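You operate a simulated robot arm through the tools that you are given. There is no shell and no other tool.

The job below is to be done with a simulated robot arm. You get a single attempt, and the scene is never put back.

## Task
Tighten the frame, zero the counter, set medium tension and wind 4 metres.
Fine: one press of the key.
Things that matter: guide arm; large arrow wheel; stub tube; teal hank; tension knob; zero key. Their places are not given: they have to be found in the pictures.

Only the result counts: the job must be done as asked and must still hold three seconds after the hand-in. Knocking over, shifting, dropping, spilling or breaking anything else fails it.

## Robot
A 6-joint arm with a two-finger parallel gripper, fixed in place. Base frame: the origin is on the floor under the middle of its stand, x ahead of it, y to its left, z up; the work surface is at about z = 74. Units: cm, degrees, N and s.
It reaches about 134.7 cm from its shoulder. Its first joint turns from -166.0 to 166.0 degrees. Payload 3.91 kg.
The TCP is the grasp point between the finger pads, 3 cm short of the fingertips. In the tool frame z runs along the fingers and y along their closing line. Largest opening 11 cm; finger width 2, thickness 1; the body of the gripper, 4.8 by 11.2 cm, starts 5.5 cm behind the TCP.
Orientation is that of the tool frame in the base frame, as a unit quaternion [x, y, z, w]. With the fingers straight down and closing along the base's y, the tool's x points along the base's -x, its y along +y and its z along -z.

## Interface
- The arm moves only by the tool send_rows. Its argument "commands" is a list of rows, each an object (a shift or turn left out is 0, a gripper value left out holds the last) with "xyz": the shift along the tool's x, y, z in cm, a list of three; "angular": the turn, a rotation vector about the tool's x, y, z in degrees, a list of three. In form: [{"xyz": [x, y, z], "angular": [wx, wy, wz]}, ...]. A call has 1 to 20 rows; each row is the pose to reach, as a shift and turn from the pose commanded when the call began, along the tool's axes at that moment. "jaw" is the opening, from 0 (shut) to 1 (fully open), set as the call begins (left out, the last holds). Rows are played at 5 a second. More than 5 cm and 8.6 degrees between two rows, or a gripper value outside its range, and nothing of the call is played. Where a pose cannot be reached the arm comes as near as it can. A force on the tool above 50 N (or 10 N above the force at the start of the call, whichever is more), or a blocked arm, ends the call early, and 0.2 s more pass. The fingers move at their own pace (about 10.8 cm/s each) and stop on an object; they squeeze with about 38 N. The grip force told is the motor's: it shows also when the fingers shut on nothing. Time passes only in rows, and 0.2 s behind the last, so rows that repeat a pose let the fingers close. The reply holds the time, the measured pose of the TCP, the force on the tool along the base axes, the opening and the grip force, in the units named above and with some noise, with the torque about the TCP (base axes, N m) and any sound that the robot's microphone picked up.
- Cameras (640 x 400 px; columns grow to the right, rows downward): "scene" is fixed at [39.68, -50.47, 134.97]; the picture's right is [0.61, -0.80, 0.00], its down [-0.39, -0.29, -0.87] and it looks along [0.70, 0.53, -0.49] (base axes); focal length 214 px, centre (320, 200). "wrist" rides on the gripper at [7.2, 1.7, -10.3] in the tool frame; the picture's right is [-0.23, 0.97, 0.00], its down [-0.76, -0.18, -0.62] and it looks along [-0.61, -0.14, 0.78] (tool axes); focal length 222 px, centre (320, 200).
- grab_frame(camera): a new picture of that camera. It takes no simulated time.
- probe_pixels(camera, pixels): there is no depth. For up to 12 entries [column, row, z] of the newest picture of that camera ("zoom" is the newest enlarged one), the place [x, y] in the base frame at which the ray of that pixel passes the height z, good to about 0.2 cm, but the place of the scene camera against the robot may be out by one fixed shift of up to 1.2 cm in any direction. It takes no simulated time.
- close_up(camera, box): a new picture of the part [left, top, right, bottom] of that camera's present view, enlarged. It takes no simulated time.
- finish_job(): hands the job in; it is judged then, once.

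Leave the gripper open and the arm clear of the work at the hand-in unless told otherwise.

The tools are called after "Request:" by a JSON object that holds its "api" and its "payload". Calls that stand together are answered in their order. send_rows: Moves the arm, as the interface text tells. Its arguments: {"type":"object","properties":{"commands":{"type":"array","items":{"type":"object","properties":{"xyz":{"type":"array","items":{"type":"number"}},"angular":{"type":"array","items":{"type":"number"}}}}},"jaw":{"type":"number"}},"required":["commands"]} The other tools are called the same way: grab_frame (camera) takes a picture; probe_pixels (camera, pixels) gives the place at which the rays of pixels pass given heights; close_up (camera, box) takes an enlarged picture of a part of a camera's view; finish_job () hands the job in.

At the start:

```text
t: 0.0
tcp_pos: [58.63, 4.63, 130.4]
tcp_rot: [0.0, 1.0, 0.0, 0.004]
force: [0.1, -0.1, -1.2]
torque: [0.02, 0.01, 0.0]
grip_width: 11.0
grip_force: 0.0
```

scene: 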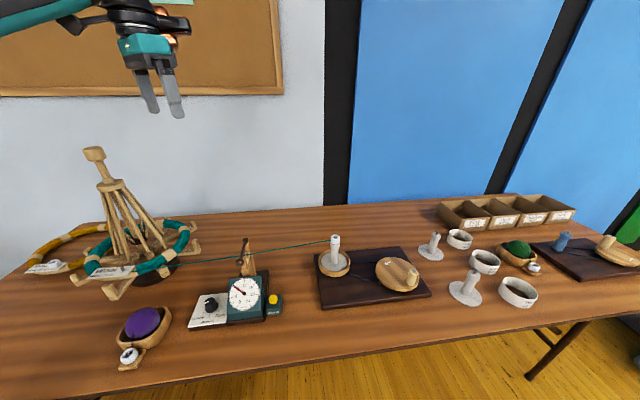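
wrist: 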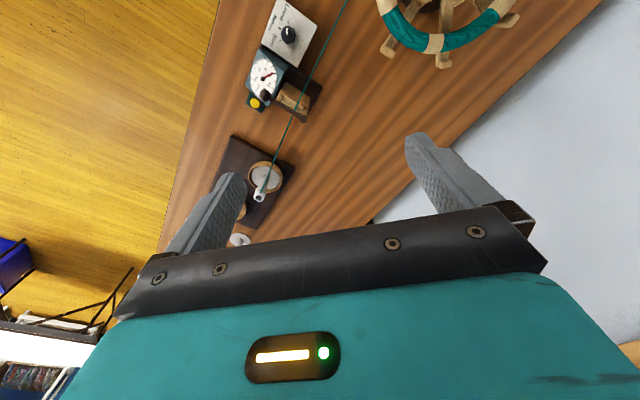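

I see a swift (umbrella-like yarn frame) with a teal hank at the left, a counter with dial, a tension knob and a yellow key in the middle, and a winder on a dark board. I'll enlarge these parts to read the labels.

Request:
{"api": "close_up", "payload": {"camera": "scene", "box": [180, 230, 300, 340]}}

Request:
{"api": "close_up", "payload": {"camera": "scene", "box": [300, 220, 440, 320]}}

Request:
{"api": "close_up", "payload": {"camera": "scene", "box": [10, 130, 220, 310]}}

Request:
{"api": "close_up", "payload": {"camera": "scene", "box": [420, 180, 640, 320]}}

Request:
{"api": "close_up", "payload": {"camera": "scene", "box": [90, 290, 200, 390]}}

```text
3.64 times, centred on (240, 285) of scene
```

zoom: 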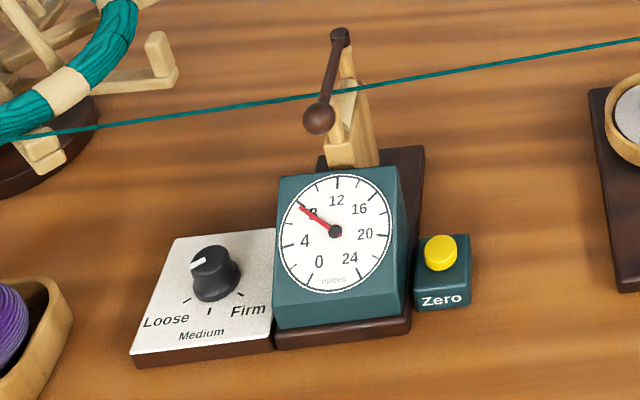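

```text
4.00 times, centred on (370, 270) of scene
```

zoom: 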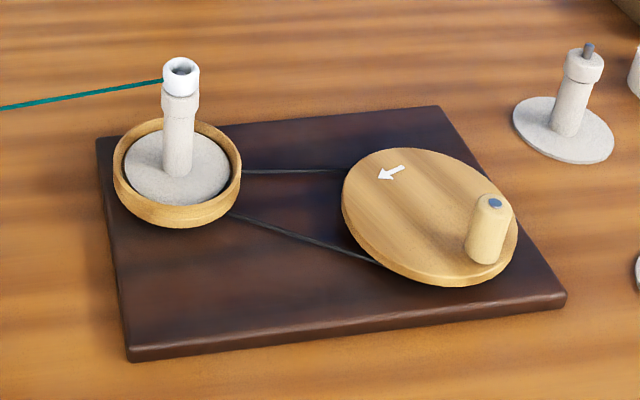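

```text
2.22 times, centred on (115, 220) of scene
```

zoom: 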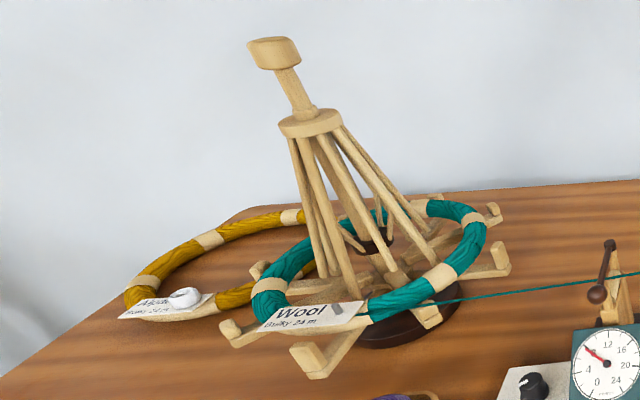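

```text
2.86 times, centred on (530, 250) of scene
```

zoom: 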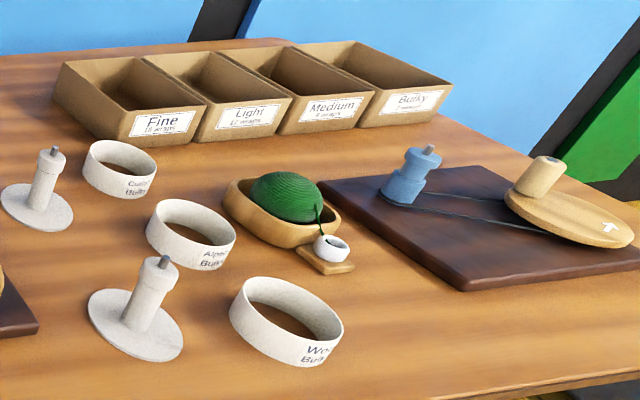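

```text
4.00 times, centred on (145, 340) of scene
```

zoom: 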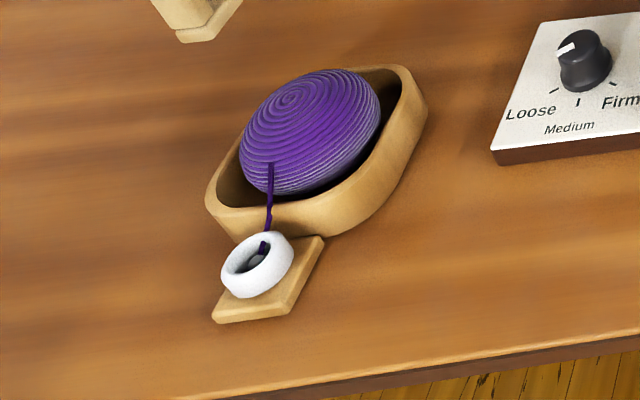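

The counter reads about 8, the knob points left of Loose, the yarn runs from the teal hank past the guide arm to the stub tube. Next, wrist close-ups for details and positions.

Request:
{"api": "close_up", "payload": {"camera": "wrist", "box": [220, 0, 340, 120]}}

Request:
{"api": "close_up", "payload": {"camera": "wrist", "box": [340, 0, 540, 100]}}

Request:
{"api": "close_up", "payload": {"camera": "wrist", "box": [200, 120, 320, 250]}}

Request:
{"api": "probe_pixels", "payload": {"camera": "scene", "pixels": [[210, 302, 78], [243, 292, 82], [273, 300, 78], [335, 240, 86], [333, 265, 76], [398, 273, 79], [410, 272, 83], [94, 155, 112], [112, 185, 103], [130, 270, 74], [246, 240, 90], [240, 262, 85]]}}

```text
3.33 times, centred on (280, 60) of wrist
```

zoom: 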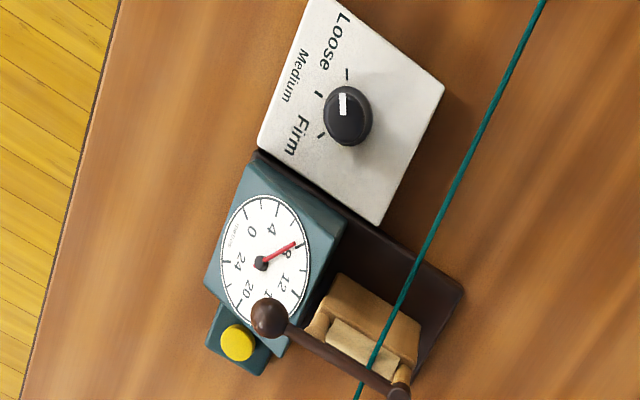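

```text
3.20 times, centred on (440, 50) of wrist
```

zoom: 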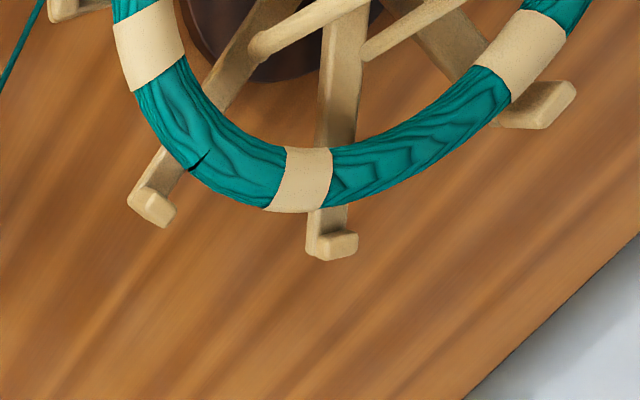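

```text
3.08 times, centred on (260, 185) of wrist
```

zoom: 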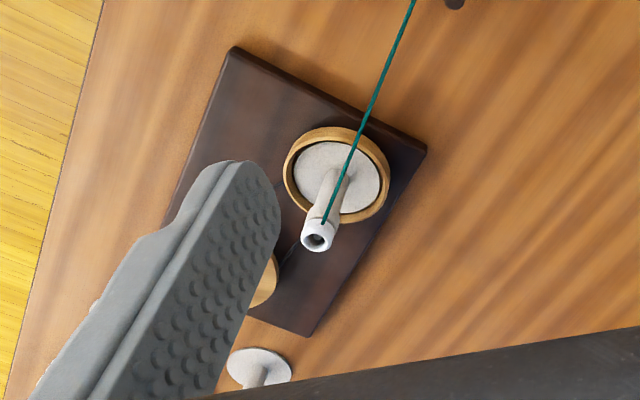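

```text
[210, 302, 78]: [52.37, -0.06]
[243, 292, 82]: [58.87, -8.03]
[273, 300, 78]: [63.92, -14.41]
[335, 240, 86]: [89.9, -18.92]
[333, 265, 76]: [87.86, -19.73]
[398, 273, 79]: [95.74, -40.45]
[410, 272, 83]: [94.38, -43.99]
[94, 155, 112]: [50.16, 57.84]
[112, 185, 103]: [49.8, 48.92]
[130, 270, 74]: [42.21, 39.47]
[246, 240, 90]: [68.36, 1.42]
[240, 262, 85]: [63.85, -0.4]
```

The guide arm is a dark lever beside the counter; I need a closer look. Moving the gripper to above the counter, still well above everything.

Request:
{"api": "send_rows", "payload": {"commands": [{"xyz": [-1, -2, 3]}, {"xyz": [-2, -4, 7]}, {"xyz": [-4, -6, 11]}, {"xyz": [-5, -8, 14]}, {"xyz": [-6, -9, 17]}, {"xyz": [-6, -9, 17]}]}}

Request:
{"api": "grab_frame", "payload": {"camera": "wrist"}}

Request:
{"api": "close_up", "payload": {"camera": "wrist", "box": [200, 0, 480, 175]}}

```text
t: 1.4
tcp_pos: [64.75, -4.37, 113.65]
tcp_rot: [0.0, 1.0, 0.0, 0.003]
force: [0.4, -0.1, 0.2]
torque: [-0.03, -0.01, -0.01]
grip_width: 11.01
grip_force: 0.1
```

```text
taken
```

wrist: 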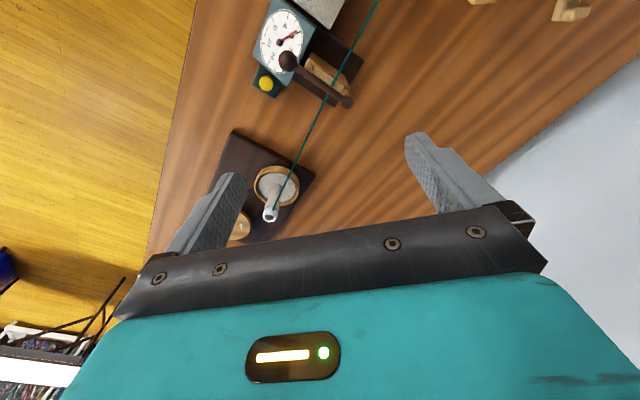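

```text
2.29 times, centred on (340, 88) of wrist
```

zoom: 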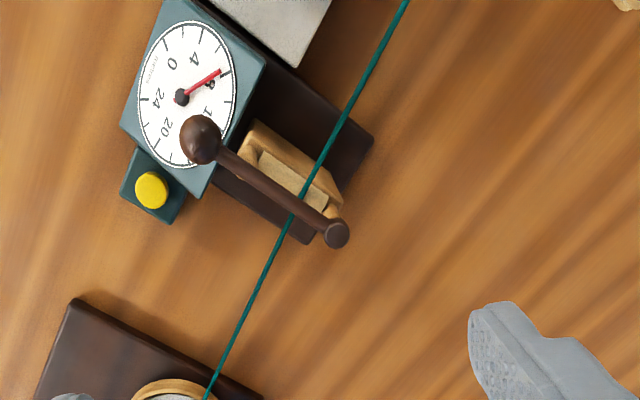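

I'll enlarge the guide arm in the scene camera strongly, and the swift too.

Request:
{"api": "close_up", "payload": {"camera": "scene", "box": [220, 225, 275, 290]}}

Request:
{"api": "close_up", "payload": {"camera": "scene", "box": [75, 140, 135, 200]}}

Request:
{"api": "close_up", "payload": {"camera": "scene", "box": [80, 200, 210, 300]}}

```text
6.15 times, centred on (248, 258) of scene
```

zoom: 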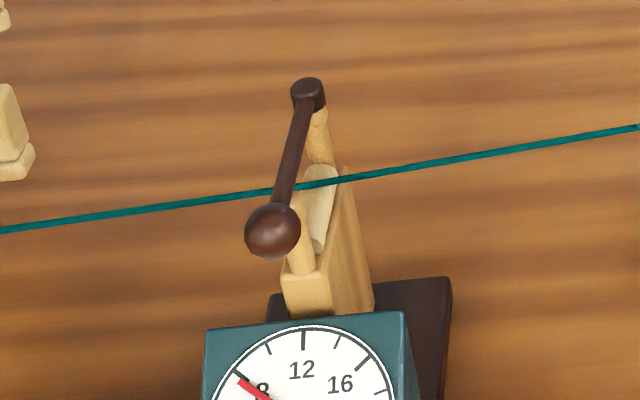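

```text
6.67 times, centred on (105, 170) of scene
```

zoom: 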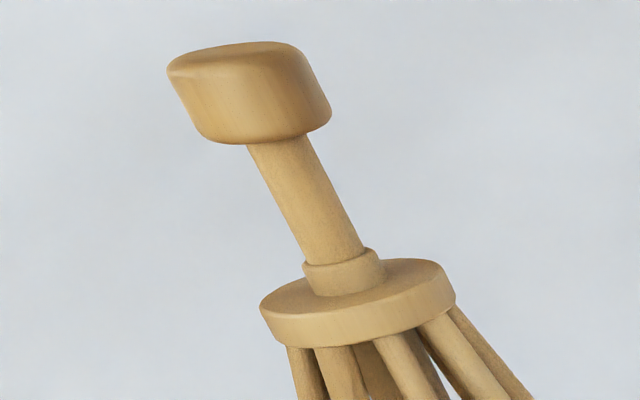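

```text
4.00 times, centred on (145, 250) of scene
```

zoom: 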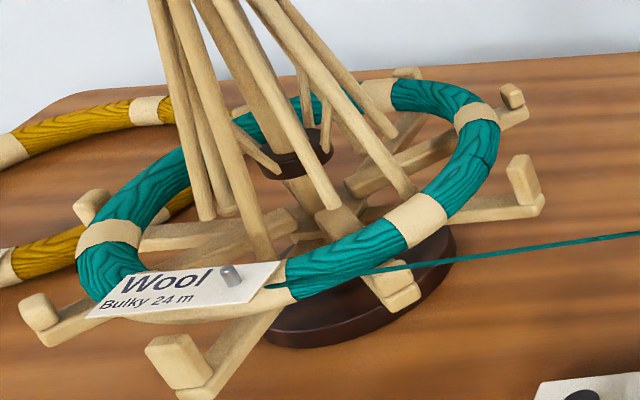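

The lever's pivot is near (66.5, -1, 93) and its ball near (60, -7, 92) — it seems horizontal above the yarn. I want a low side view, so I tilt the tool back and away from the work.

Request:
{"api": "send_rows", "payload": {"commands": [{"xyz": [3, 0, 1], "angular": [0, -5, 0]}, {"xyz": [7, 0, 2], "angular": [0, -12, 0]}, {"xyz": [11, 0, 4], "angular": [0, -20, 0]}, {"xyz": [15, 0, 6], "angular": [0, -28, 0]}, {"xyz": [19, 0, 8], "angular": [0, -36, 0]}, {"xyz": [22, 0, 10], "angular": [0, -42, 0]}, {"xyz": [23, 0, 11], "angular": [0, -45, 0]}, {"xyz": [23, 0, 11], "angular": [0, -45, 0]}]}}

Request:
{"api": "grab_frame", "payload": {"camera": "wrist"}}

Request:
{"api": "grab_frame", "payload": {"camera": "scene"}}

```text
t: 3.2
tcp_pos: [41.61, -4.59, 102.35]
tcp_rot: [0.0, 0.922, 0.0, 0.387]
force: [0.2, 0.3, -0.5]
torque: [0.0, 0.01, -0.01]
grip_width: 11.0
grip_force: 0.1
```

```text
taken
```

wrist: 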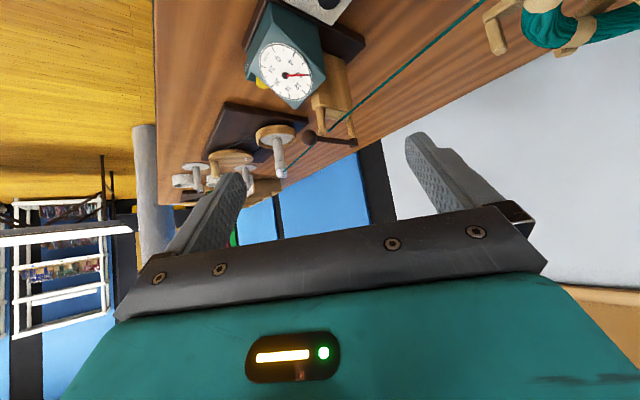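

```text
taken
```

scene: 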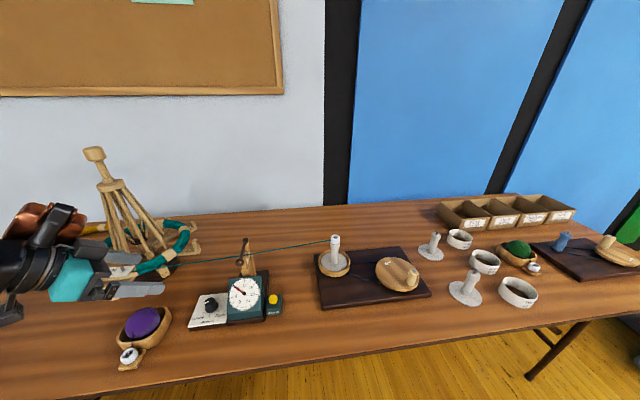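

The guide arm is now visible from the side around wrist (330,120). Zooming.

Request:
{"api": "close_up", "payload": {"camera": "wrist", "box": [240, 0, 400, 180]}}

Request:
{"api": "close_up", "payload": {"camera": "wrist", "box": [280, 80, 380, 160]}}

Request:
{"api": "close_up", "payload": {"camera": "wrist", "box": [470, 0, 640, 90]}}

```text
2.22 times, centred on (320, 90) of wrist
```

zoom: 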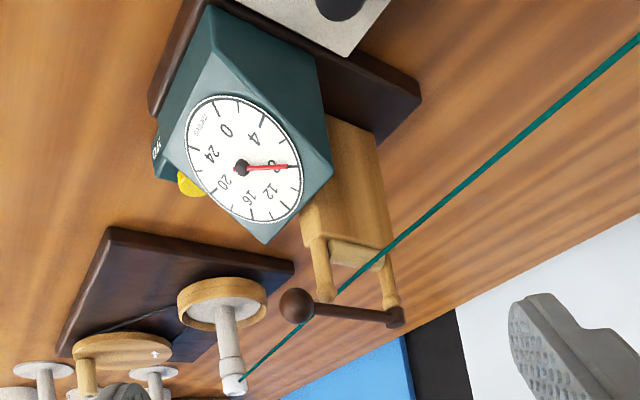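

```text
5.00 times, centred on (330, 120) of wrist
```

zoom: 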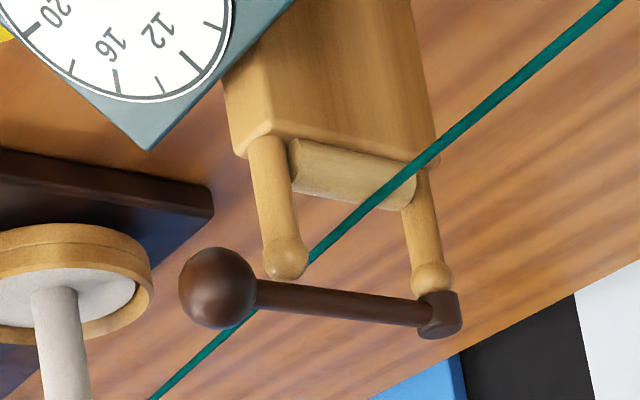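

```text
3.76 times, centred on (555, 45) of wrist
```

zoom: 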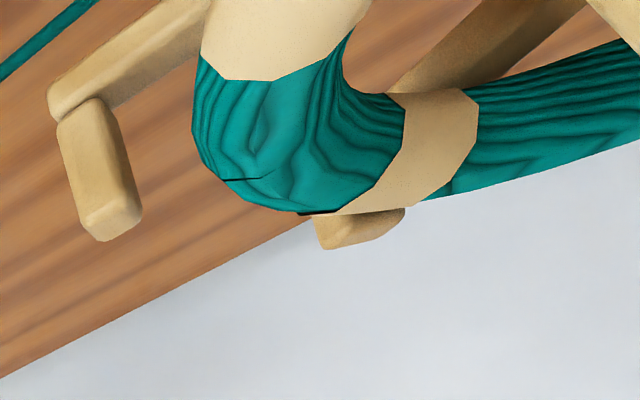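

The yarn passes over the roller between two posts, and the arm lies across above it like a closed gate; yarn runs straight through. Next I look at the swift from the side: turn 60° to the left and raise.

Request:
{"api": "send_rows", "payload": {"commands": [{"xyz": [-0.8, 1.2, -2], "angular": [-5.35, 0, -5.26]}, {"xyz": [-1.6, 2.4, -4], "angular": [-10.7, 0, -10.5]}, {"xyz": [-2.4, 3.6, -6], "angular": [-16.0, 0, -15.8]}, {"xyz": [-3.2, 4.8, -8], "angular": [-21.4, 0, -21.0]}, {"xyz": [-4, 6, -10], "angular": [-26.7, 0, -26.3]}, {"xyz": [-4.8, 7.2, -12], "angular": [-32.1, 0, -31.5]}, {"xyz": [-5.6, 8.4, -14], "angular": [-37.4, 0, -36.8]}, {"xyz": [-6.3, 9.5, -15.9], "angular": [-42.8, 0, -42.1]}, {"xyz": [-6.3, 9.5, -15.9], "angular": [-42.8, 0, -42.1]}]}}

Request:
{"api": "grab_frame", "payload": {"camera": "wrist"}}

Request:
{"api": "close_up", "payload": {"camera": "wrist", "box": [220, 0, 500, 175]}}

```text
t: 5.2
tcp_pos: [34.91, 5.25, 117.97]
tcp_rot: [-0.461, 0.798, 0.194, 0.335]
force: [-0.2, 0.8, 0.0]
torque: [0.0, 0.06, -0.03]
grip_width: 11.01
grip_force: 0.1
```

```text
taken
```

wrist: 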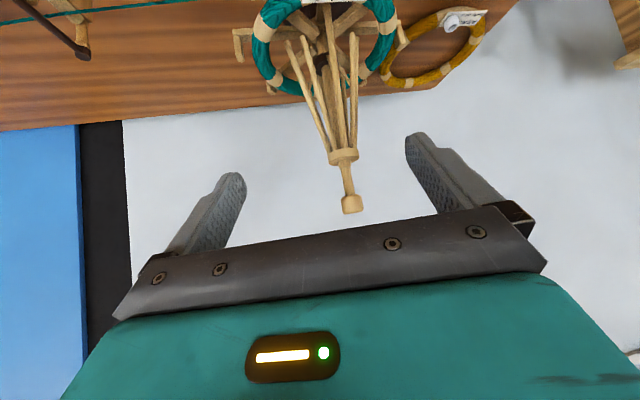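

```text
2.29 times, centred on (360, 88) of wrist
```

zoom: 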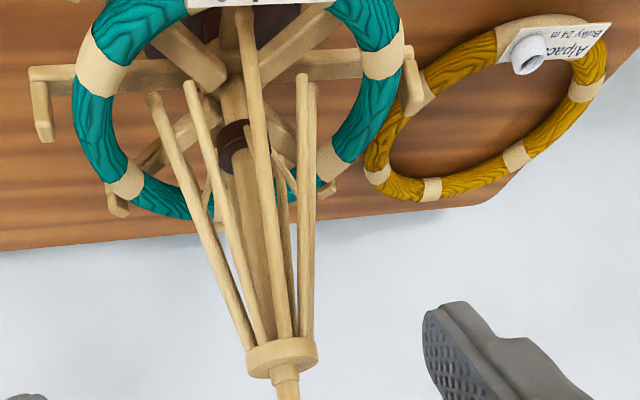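

Now I see an umbrella: ribs hang from the upper collar inside the hank, and a dark lower collar with short struts. I zoom in to understand what moves.

Request:
{"api": "close_up", "payload": {"camera": "wrist", "box": [270, 10, 400, 100]}}

Request:
{"api": "close_up", "payload": {"camera": "wrist", "box": [300, 130, 390, 220]}}

Request:
{"api": "close_up", "payload": {"camera": "scene", "box": [100, 190, 180, 290]}}

```text
4.44 times, centred on (335, 55) of wrist
```

zoom: 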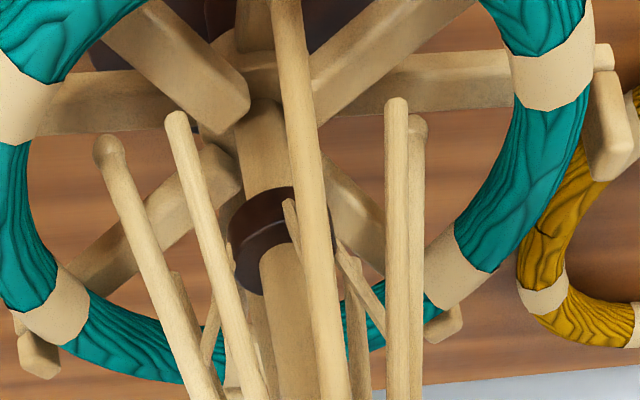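

```text
4.44 times, centred on (345, 175) of wrist
```

zoom: 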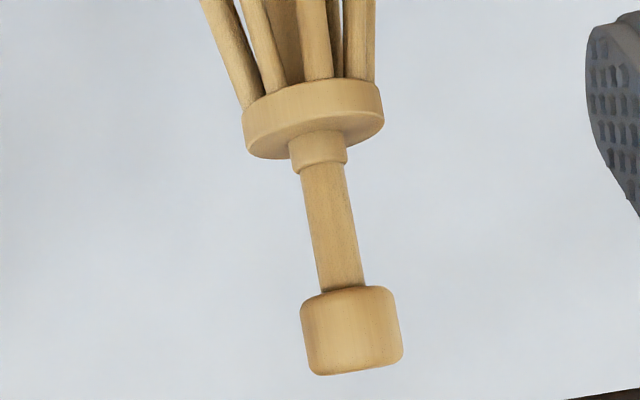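

```text
4.00 times, centred on (140, 240) of scene
```

zoom: 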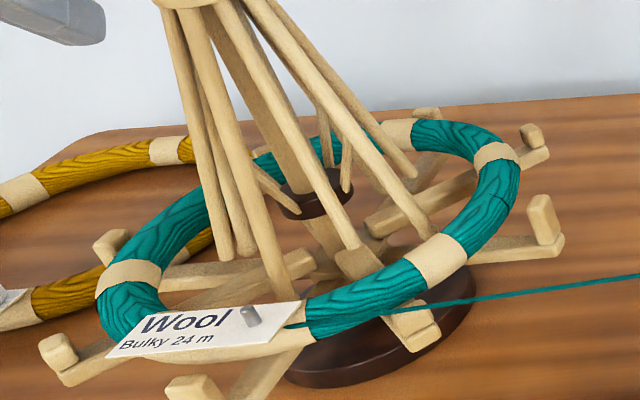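

The upper disc slides on the post; struts from the fixed dark collar would push the ribs outward when the crown goes down. I now go above the crown with the tool vertical, keeping high, to measure its place.

Request:
{"api": "send_rows", "payload": {"commands": [{"xyz": [-3.3, 0, -3.3], "angular": [0, 3, 0]}, {"xyz": [-6.6, 0, -6.5], "angular": [0, 8, 0]}, {"xyz": [-9.98, 0, -9.8], "angular": [0, 14, 0]}, {"xyz": [-12.8, 0.35, -7.0], "angular": [0, 20, 0]}, {"xyz": [-15.6, 0.7, -4.2], "angular": [0, 26, 0]}, {"xyz": [-18.4, 1.05, -1.4], "angular": [0, 32, 0]}, {"xyz": [-21.2, 1.4, 1.4], "angular": [0, 38, 0]}, {"xyz": [-24.0, 1.75, 4.3], "angular": [0, 42, 0]}, {"xyz": [-26.8, 2.1, 7.2], "angular": [0, 45, 0]}, {"xyz": [-29.7, 2.27, 10.25], "angular": [0, 45, 0]}, {"xyz": [-29.7, 2.27, 10.25], "angular": [0, 45, 0]}]}}

Request:
{"api": "grab_frame", "payload": {"camera": "wrist"}}

Request:
{"api": "grab_frame", "payload": {"camera": "scene"}}

```text
t: 7.6
tcp_pos: [46.98, 30.73, 131.05]
tcp_rot: [-0.5, 0.866, 0.003, 0.007]
force: [-0.3, 0.5, -0.4]
torque: [0.0, 0.02, -0.01]
grip_width: 11.03
grip_force: 0.0
out of reach, approached as far as the arm can: row 9, 10, 11
```

```text
taken
```

wrist: 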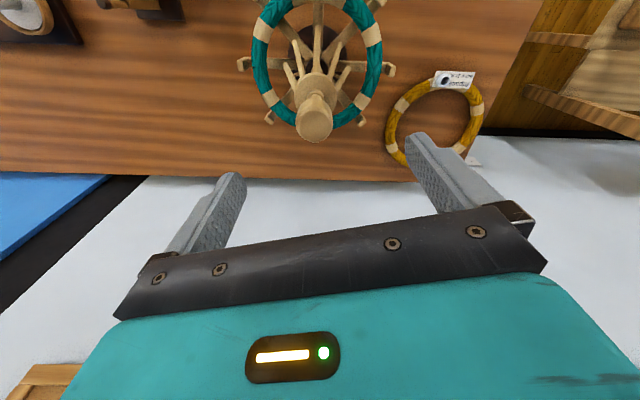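

```text
taken
```

scene: 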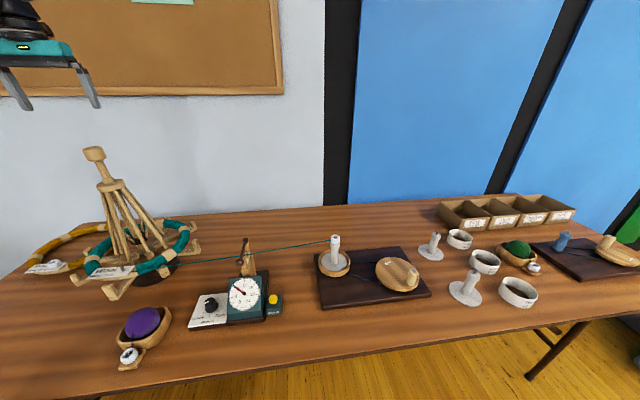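

I zoom on the crown and probe its position.

Request:
{"api": "close_up", "payload": {"camera": "wrist", "box": [230, 0, 400, 150]}}

Request:
{"api": "close_up", "payload": {"camera": "wrist", "box": [280, 80, 350, 150]}}

```text
2.67 times, centred on (315, 75) of wrist
```

zoom: 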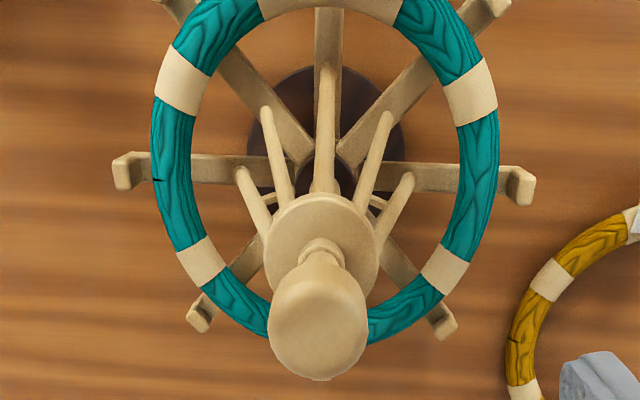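

```text
5.71 times, centred on (315, 115) of wrist
```

zoom: 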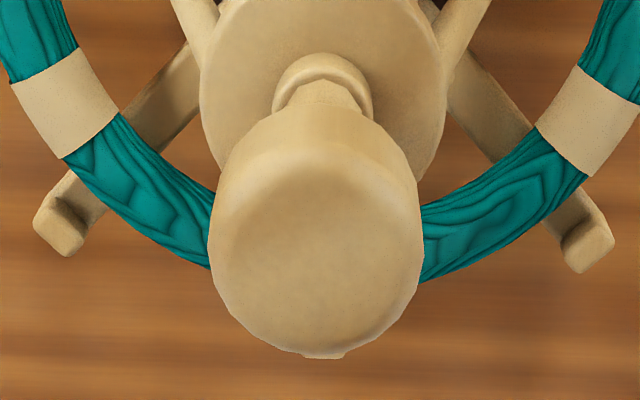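

Request:
{"api": "probe_pixels", "payload": {"camera": "wrist", "pixels": [[314, 124, 120], [314, 124, 118], [314, 124, 116], [315.3, 96, 110], [315.3, 96, 108], [315.3, 96, 106], [317.6, 51, 76], [317.6, 51, 74], [317, 40, 84]]}}

Request:
{"api": "probe_pixels", "payload": {"camera": "scene", "pixels": [[93.5, 149, 120], [93.5, 149, 118], [93.5, 149, 116], [113, 183, 110], [113, 183, 108], [113, 183, 106]]}}

```text
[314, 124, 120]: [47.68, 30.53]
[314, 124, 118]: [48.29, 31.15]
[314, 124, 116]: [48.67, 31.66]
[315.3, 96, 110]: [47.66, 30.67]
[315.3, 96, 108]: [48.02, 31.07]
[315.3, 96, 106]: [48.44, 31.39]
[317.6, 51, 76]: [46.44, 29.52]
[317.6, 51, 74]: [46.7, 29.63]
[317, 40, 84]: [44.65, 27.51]
```

```text
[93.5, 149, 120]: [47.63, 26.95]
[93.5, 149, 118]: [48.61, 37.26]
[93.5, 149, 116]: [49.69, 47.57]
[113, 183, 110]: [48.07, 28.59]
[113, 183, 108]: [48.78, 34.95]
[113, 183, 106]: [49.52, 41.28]
```

The crown knob's top is at about (47.9, 30.8, 119.3) and the disc at z≈109.3. I close the fingers and come down to just above the knob to check alignment.

Request:
{"api": "send_rows", "payload": {"commands": [{"xyz": [-0.26, -0.38, 1]}, {"xyz": [-0.52, -0.76, 3]}, {"xyz": [-0.52, -0.76, 5]}, {"xyz": [-0.52, -0.76, 6]}, {"xyz": [-0.52, -0.76, 6]}, {"xyz": [-0.52, -0.76, 6]}], "jaw": 0}}

Request:
{"api": "grab_frame", "payload": {"camera": "scene"}}

Request:
{"api": "grab_frame", "payload": {"camera": "wrist"}}

```text
t: 9.0
tcp_pos: [47.96, 30.78, 125.0]
tcp_rot: [-0.499, 0.866, 0.003, 0.004]
force: [-0.1, 0.2, -0.1]
torque: [-0.03, -0.03, -0.04]
grip_width: 0.0
grip_force: 37.6
```

```text
taken
```

scene: 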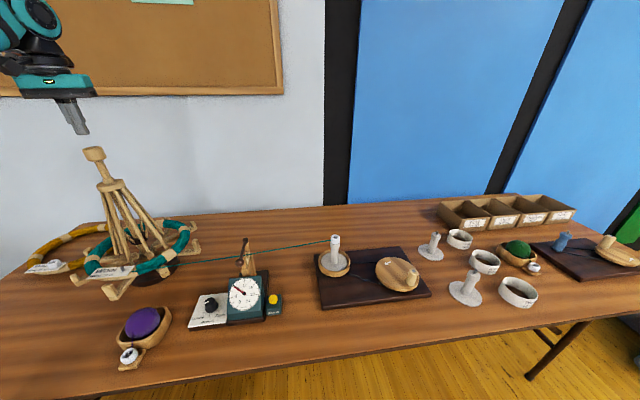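

```text
taken
```

wrist: 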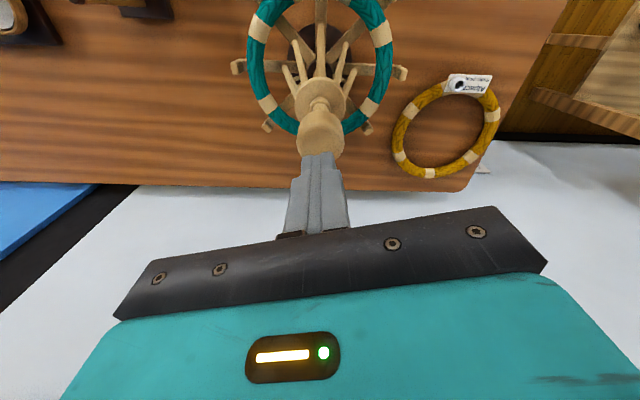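

Request:
{"api": "close_up", "payload": {"camera": "scene", "box": [50, 90, 130, 200]}}

Request:
{"api": "close_up", "payload": {"camera": "wrist", "box": [270, 60, 380, 180]}}

```text
3.64 times, centred on (90, 145) of scene
```

zoom: 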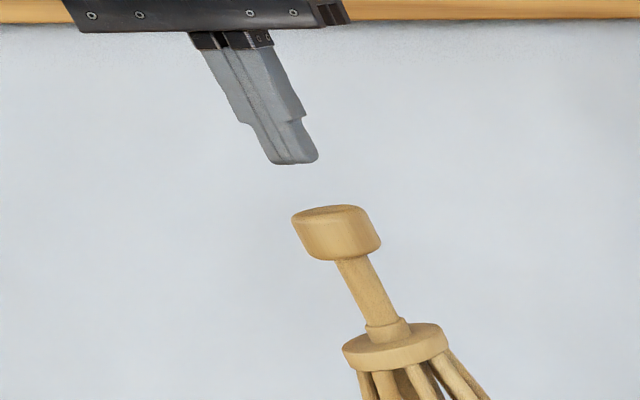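

```text
3.33 times, centred on (325, 120) of wrist
```

zoom: 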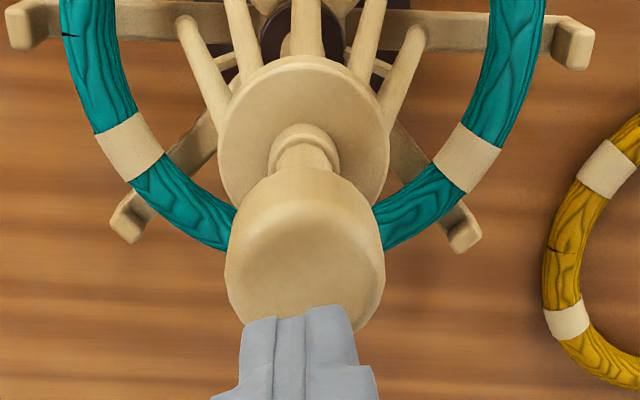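

Fingers are aligned with the knob axis. I lower slowly to touch it and read the force.

Request:
{"api": "send_rows", "payload": {"commands": [{"xyz": [0, 0, 1]}, {"xyz": [0, 0, 1.8]}, {"xyz": [0, 0, 2.4]}, {"xyz": [0, 0, 2.8]}, {"xyz": [0, 0, 3.2]}]}}

```text
t: 10.2
tcp_pos: [47.9, 30.72, 122.04]
tcp_rot: [-0.5, 0.866, 0.003, 0.004]
force: [-1.2, -0.1, 0.5]
torque: [0.01, 0.03, 0.02]
grip_width: 0.0
grip_force: 38.1
```

Request:
{"api": "send_rows", "payload": {"commands": [{"xyz": [0, 0, 0.3]}, {"xyz": [0, 0, 0.6]}, {"xyz": [0, 0, 0.9]}, {"xyz": [0, 0, 0.9]}]}}

Request:
{"api": "close_up", "payload": {"camera": "scene", "box": [50, 90, 130, 200]}}

```text
t: 11.2
tcp_pos: [47.9, 30.73, 120.9]
tcp_rot: [-0.5, 0.866, 0.004, 0.003]
force: [0.1, 1.0, -0.4]
torque: [0.02, 0.04, 0.0]
grip_width: 0.01
grip_force: 36.6
```

```text
3.64 times, centred on (90, 145) of scene
```

zoom: 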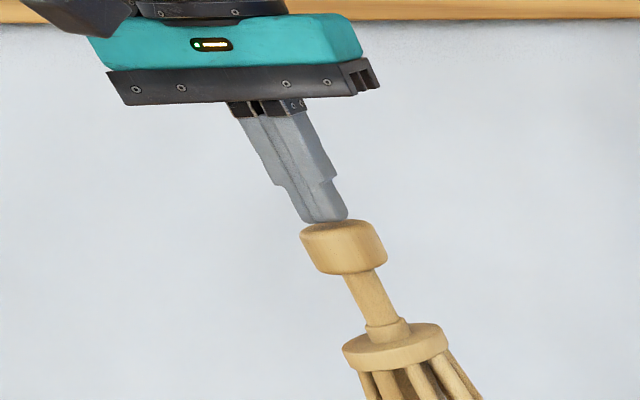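

The knob moved down about 1 cm with almost no force while the disc stayed. I continue pressing gently in small steps and watch.

Request:
{"api": "send_rows", "payload": {"commands": [{"xyz": [0, 0, 0.4]}, {"xyz": [0, 0, 0.8]}, {"xyz": [0, 0, 1.2]}, {"xyz": [0, 0, 1.2]}]}}

Request:
{"api": "close_up", "payload": {"camera": "scene", "box": [50, 90, 130, 200]}}

Request:
{"api": "close_up", "payload": {"camera": "scene", "box": [80, 180, 200, 300]}}

```text
t: 11.8
tcp_pos: [47.79, 30.79, 120.37]
tcp_rot: [-0.5, 0.866, 0.003, 0.008]
force: [0.4, -0.5, 2.8]
torque: [0.02, -0.06, 0.0]
grip_width: 0.0
grip_force: 38.1
stopped in row 3: the force on the tool passed its limit at 61 N (the readings are from after the stop); the commanded pose is now the measured one
```

```text
3.64 times, centred on (90, 145) of scene
```

zoom: 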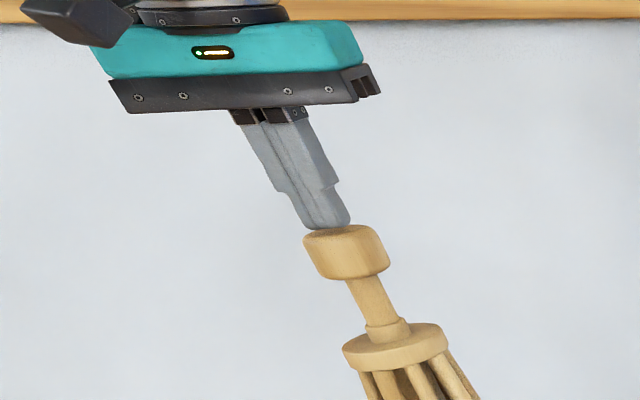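

```text
3.33 times, centred on (140, 240) of scene
```

zoom: 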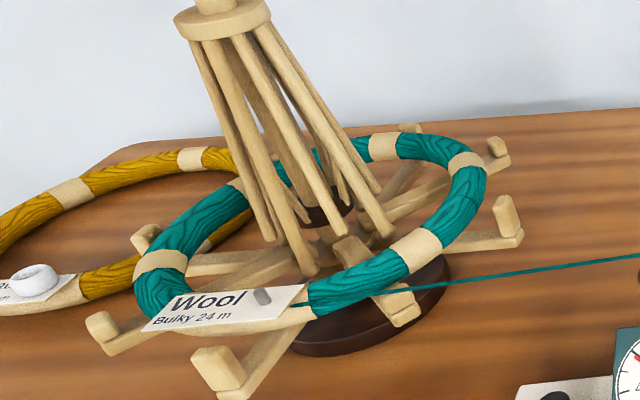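

Pressing down drew the ribs inward (rib tips moved from columns 117/167 to 125/159), so that slackens the frame; pulling the knob up must spread and tighten it. I lift off, open the jaws and check whether the knob stays.

Request:
{"api": "send_rows", "payload": {"commands": [{"xyz": [0, 0, -1.5]}, {"xyz": [0, 0, -3.5]}, {"xyz": [0, 0, -4.5]}, {"xyz": [0, 0, -4.5]}]}}

Request:
{"api": "send_rows", "payload": {"commands": [{"xyz": [0, 0, 0]}, {"xyz": [0, 0, 0]}, {"xyz": [0, 0, 0]}, {"xyz": [0, 0, 0]}], "jaw": 1}}

Request:
{"api": "close_up", "payload": {"camera": "scene", "box": [50, 90, 130, 200]}}

Request:
{"api": "close_up", "payload": {"camera": "wrist", "box": [220, 0, 420, 200]}}

```text
t: 12.8
tcp_pos: [47.8, 30.75, 125.14]
tcp_rot: [-0.5, 0.866, 0.003, 0.007]
force: [-0.7, -0.5, -1.0]
torque: [0.04, -0.01, 0.02]
grip_width: 0.0
grip_force: 37.0
```

```text
t: 13.8
tcp_pos: [47.74, 30.64, 125.01]
tcp_rot: [-0.5, 0.866, 0.003, 0.007]
force: [0.3, 0.6, 0.4]
torque: [0.01, -0.01, -0.02]
grip_width: 11.0
grip_force: 0.2
```

```text
3.64 times, centred on (90, 145) of scene
```

zoom: 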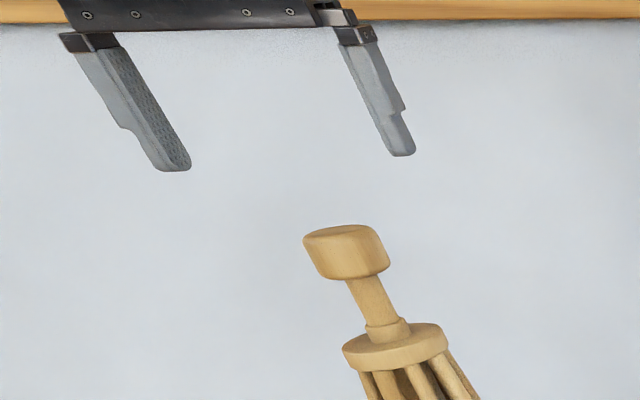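

```text
2.00 times, centred on (320, 100) of wrist
```

zoom: 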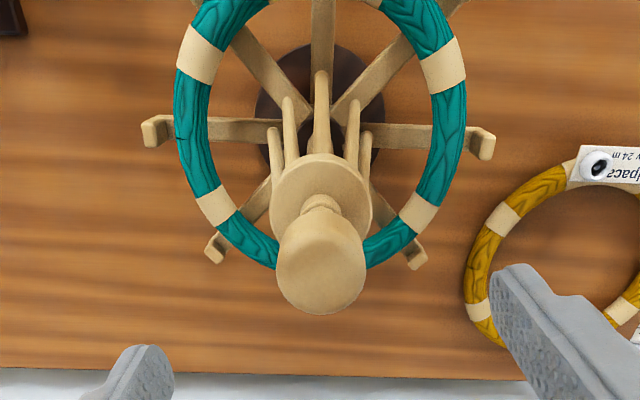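

The knob stays where it was left. Jaws are open around it; I descend 9.3 cm to bring the pads to the knob.

Request:
{"api": "send_rows", "payload": {"commands": [{"xyz": [0, 0, 2]}, {"xyz": [0, 0, 4]}, {"xyz": [0, 0, 6]}, {"xyz": [0, 0, 8]}, {"xyz": [0, 0, 9.2]}, {"xyz": [0, 0, 9.2]}]}}

Request:
{"api": "close_up", "payload": {"camera": "scene", "box": [50, 90, 150, 200]}}

```text
t: 15.2
tcp_pos: [47.77, 30.67, 115.91]
tcp_rot: [-0.5, 0.866, 0.003, 0.008]
force: [-0.7, -0.3, 0.0]
torque: [0.02, 0.03, 0.0]
grip_width: 11.02
grip_force: 0.1
```

```text
3.64 times, centred on (100, 145) of scene
```

zoom: 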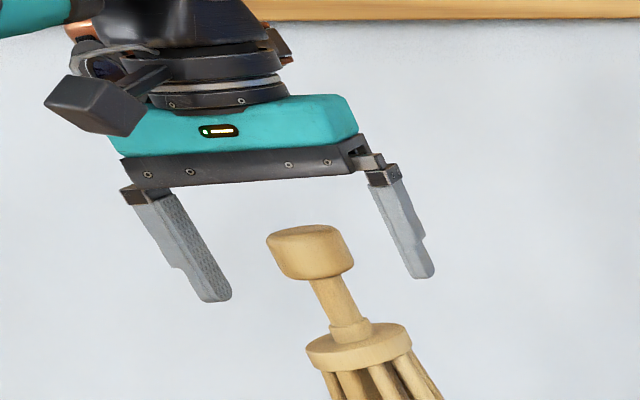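

The knob is between the fingers. Closing on it.

Request:
{"api": "send_rows", "payload": {"commands": [{"xyz": [0, 0, 0]}, {"xyz": [0, 0, 0]}, {"xyz": [0, 0, 0]}, {"xyz": [0, 0, 0]}], "jaw": 0}}

Request:
{"api": "close_up", "payload": {"camera": "scene", "box": [50, 90, 150, 200]}}

```text
t: 16.2
tcp_pos: [47.93, 30.72, 115.87]
tcp_rot: [-0.5, 0.866, 0.003, 0.007]
force: [5.6, -2.7, 0.8]
torque: [-0.07, -0.16, -0.05]
grip_width: 3.96
grip_force: 45.5
```

```text
3.64 times, centred on (100, 145) of scene
```

zoom: 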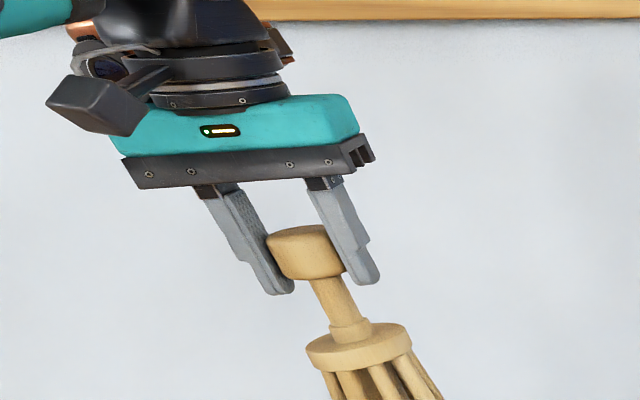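

Gripped (3.96 cm). Now I pull up slowly 2 cm, with a tiny sideways easing, reading the force.

Request:
{"api": "send_rows", "payload": {"commands": [{"xyz": [0, -0.15, 0]}, {"xyz": [0, -0.15, -0.4]}, {"xyz": [0, -0.15, -0.8]}, {"xyz": [0, -0.15, -1.2]}, {"xyz": [0, -0.15, -1.6]}, {"xyz": [0, -0.15, -2.0]}, {"xyz": [0, -0.15, -2.0]}]}}

Request:
{"api": "close_up", "payload": {"camera": "scene", "box": [60, 140, 220, 300]}}

```text
t: 17.8
tcp_pos: [47.87, 30.77, 117.78]
tcp_rot: [-0.502, 0.865, 0.002, 0.008]
force: [-11.3, 20.8, -1.8]
torque: [0.37, 0.16, 0.06]
grip_width: 3.98
grip_force: 45.2
```

```text
2.50 times, centred on (140, 220) of scene
```

zoom: 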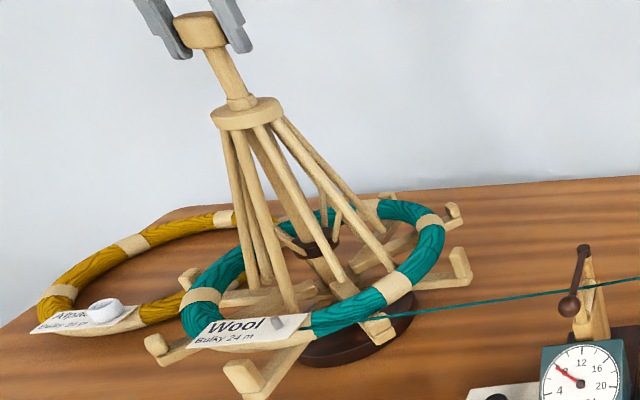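

The knob rises easily and the ribs spread again. There is side load (about 24 N), so I ease sideways back and keep pulling up.

Request:
{"api": "send_rows", "payload": {"commands": [{"xyz": [-0.07, 0.11, 0]}, {"xyz": [-0.07, 0.11, -0.3]}, {"xyz": [-0.07, 0.11, -0.6]}, {"xyz": [-0.07, 0.11, -0.9]}, {"xyz": [-0.07, 0.11, -1.2]}, {"xyz": [-0.07, 0.11, -1.2]}]}}

Request:
{"api": "close_up", "payload": {"camera": "scene", "box": [60, 140, 220, 300]}}

```text
t: 19.2
tcp_pos: [47.91, 30.74, 119.07]
tcp_rot: [-0.5, 0.866, 0.003, 0.008]
force: [-10.1, 7.9, -1.4]
torque: [-0.41, 0.24, 0.05]
grip_width: 3.96
grip_force: 44.8
```

```text
2.50 times, centred on (140, 220) of scene
```

zoom: 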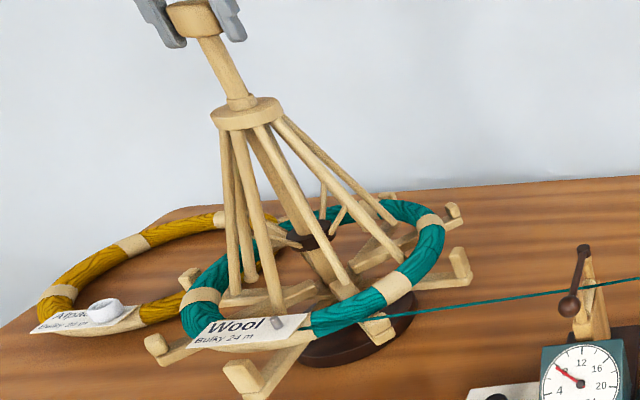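

Ribs spread further with little vertical force. Continuing in smaller steps.

Request:
{"api": "send_rows", "payload": {"commands": [{"xyz": [0, 0.07, -0.2]}, {"xyz": [0, 0.07, -0.4]}, {"xyz": [0, 0.07, -0.6]}, {"xyz": [0, 0.07, -0.8]}, {"xyz": [0, 0.07, -0.8]}]}}

Request:
{"api": "close_up", "payload": {"camera": "scene", "box": [60, 140, 220, 300]}}

Request:
{"api": "close_up", "payload": {"camera": "wrist", "box": [230, 0, 410, 130]}}

```text
t: 20.4
tcp_pos: [47.86, 30.76, 119.82]
tcp_rot: [-0.499, 0.866, 0.003, 0.006]
force: [-11.2, -1.6, -39.2]
torque: [-0.2, 0.08, 0.0]
grip_width: 3.99
grip_force: 45.3
```

```text
2.50 times, centred on (140, 220) of scene
```

zoom: 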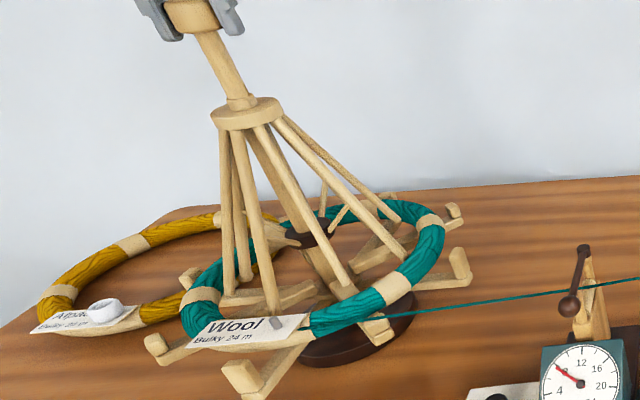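

```text
3.08 times, centred on (320, 65) of wrist
```

zoom: 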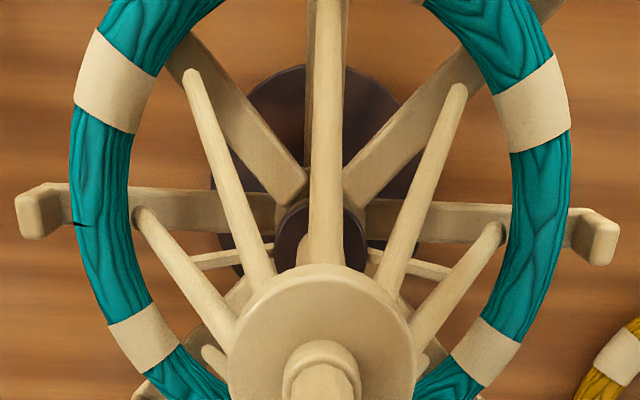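

The vertical load jumped to 39 N and the rib tips now touch the inside of the hank: it appears tight. I try a very small extra pull to see whether it is a firm stop.

Request:
{"api": "send_rows", "payload": {"commands": [{"xyz": [0, 0, -0.03]}, {"xyz": [0, 0, -0.06]}, {"xyz": [0, 0, -0.06]}, {"xyz": [0, 0, -0.06]}]}}

```text
t: 21.4
tcp_pos: [47.97, 30.78, 119.9]
tcp_rot: [-0.5, 0.866, 0.003, 0.007]
force: [-9.1, 2.9, -37.3]
torque: [-0.15, 0.08, 0.06]
grip_width: 3.95
grip_force: 44.7
```

Request:
{"api": "close_up", "payload": {"camera": "scene", "box": [50, 90, 150, 200]}}

Request:
{"api": "close_up", "payload": {"camera": "wrist", "box": [230, 0, 410, 130]}}

Request:
{"api": "close_up", "payload": {"camera": "wrist", "box": [270, 100, 370, 220]}}

```text
3.64 times, centred on (100, 145) of scene
```

zoom: 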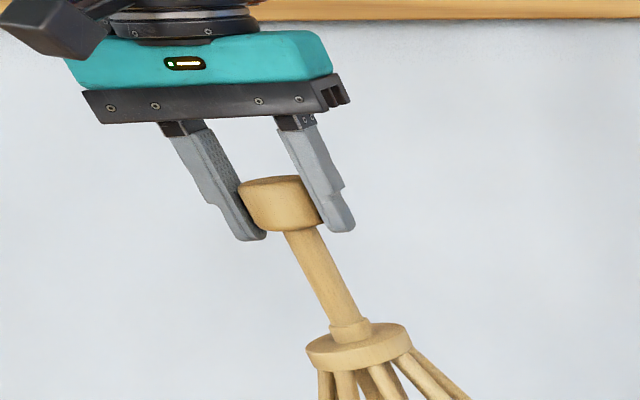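

```text
3.08 times, centred on (320, 65) of wrist
```

zoom: 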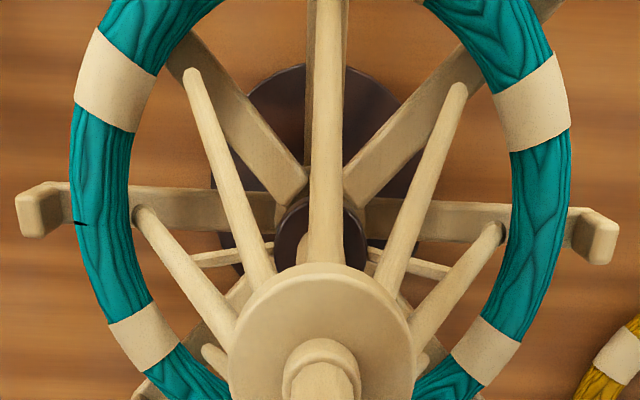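

```text
3.33 times, centred on (320, 160) of wrist
```

zoom: 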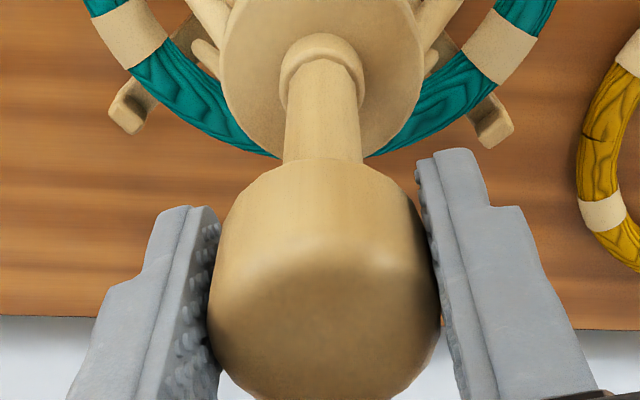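

No slip, and ribs touch the hank, so the frame is tight at a stop. I ease the load slightly and open the jaws.

Request:
{"api": "send_rows", "payload": {"commands": [{"xyz": [0, 0.05, 0.06]}, {"xyz": [0, 0.05, 0.1]}, {"xyz": [0, 0.05, 0.1]}]}}

Request:
{"api": "send_rows", "payload": {"commands": [{"xyz": [0, 0, 0]}, {"xyz": [0, 0, 0]}, {"xyz": [0, 0, 0]}, {"xyz": [0, 0, 0]}], "jaw": 1}}

Request:
{"api": "close_up", "payload": {"camera": "scene", "box": [50, 90, 150, 200]}}

Request:
{"api": "close_up", "payload": {"camera": "wrist", "box": [230, 0, 410, 130]}}

```text
t: 22.2
tcp_pos: [47.94, 30.82, 119.82]
tcp_rot: [-0.5, 0.866, 0.003, 0.008]
force: [17.0, 8.3, 1.5]
torque: [0.31, -0.8, -0.04]
grip_width: 3.93
grip_force: 45.2
```

```text
t: 23.2
tcp_pos: [47.75, 30.87, 119.77]
tcp_rot: [-0.5, 0.866, 0.003, 0.007]
force: [0.8, -0.3, -0.1]
torque: [0.03, 0.04, -0.01]
grip_width: 11.02
grip_force: 0.0
```

```text
3.64 times, centred on (100, 145) of scene
```

zoom: 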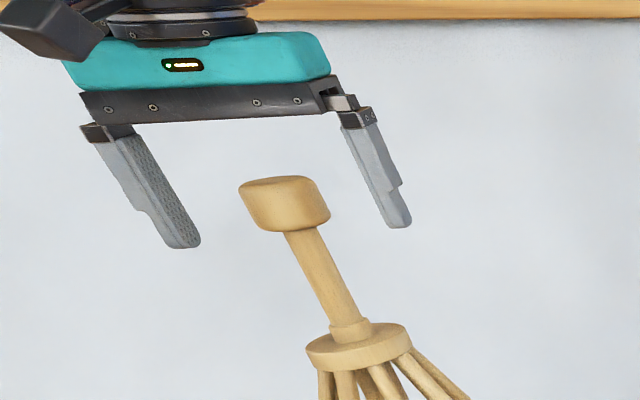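

```text
3.08 times, centred on (320, 65) of wrist
```

zoom: 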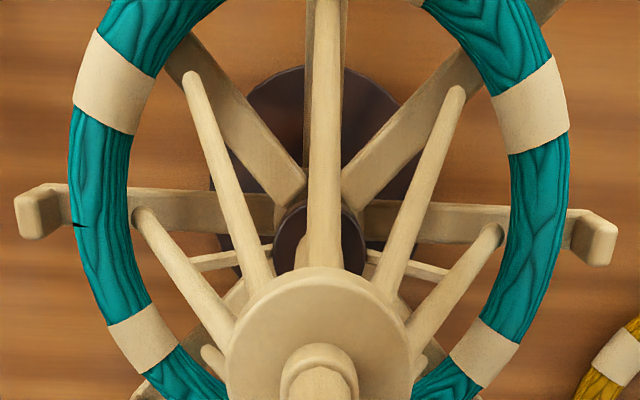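

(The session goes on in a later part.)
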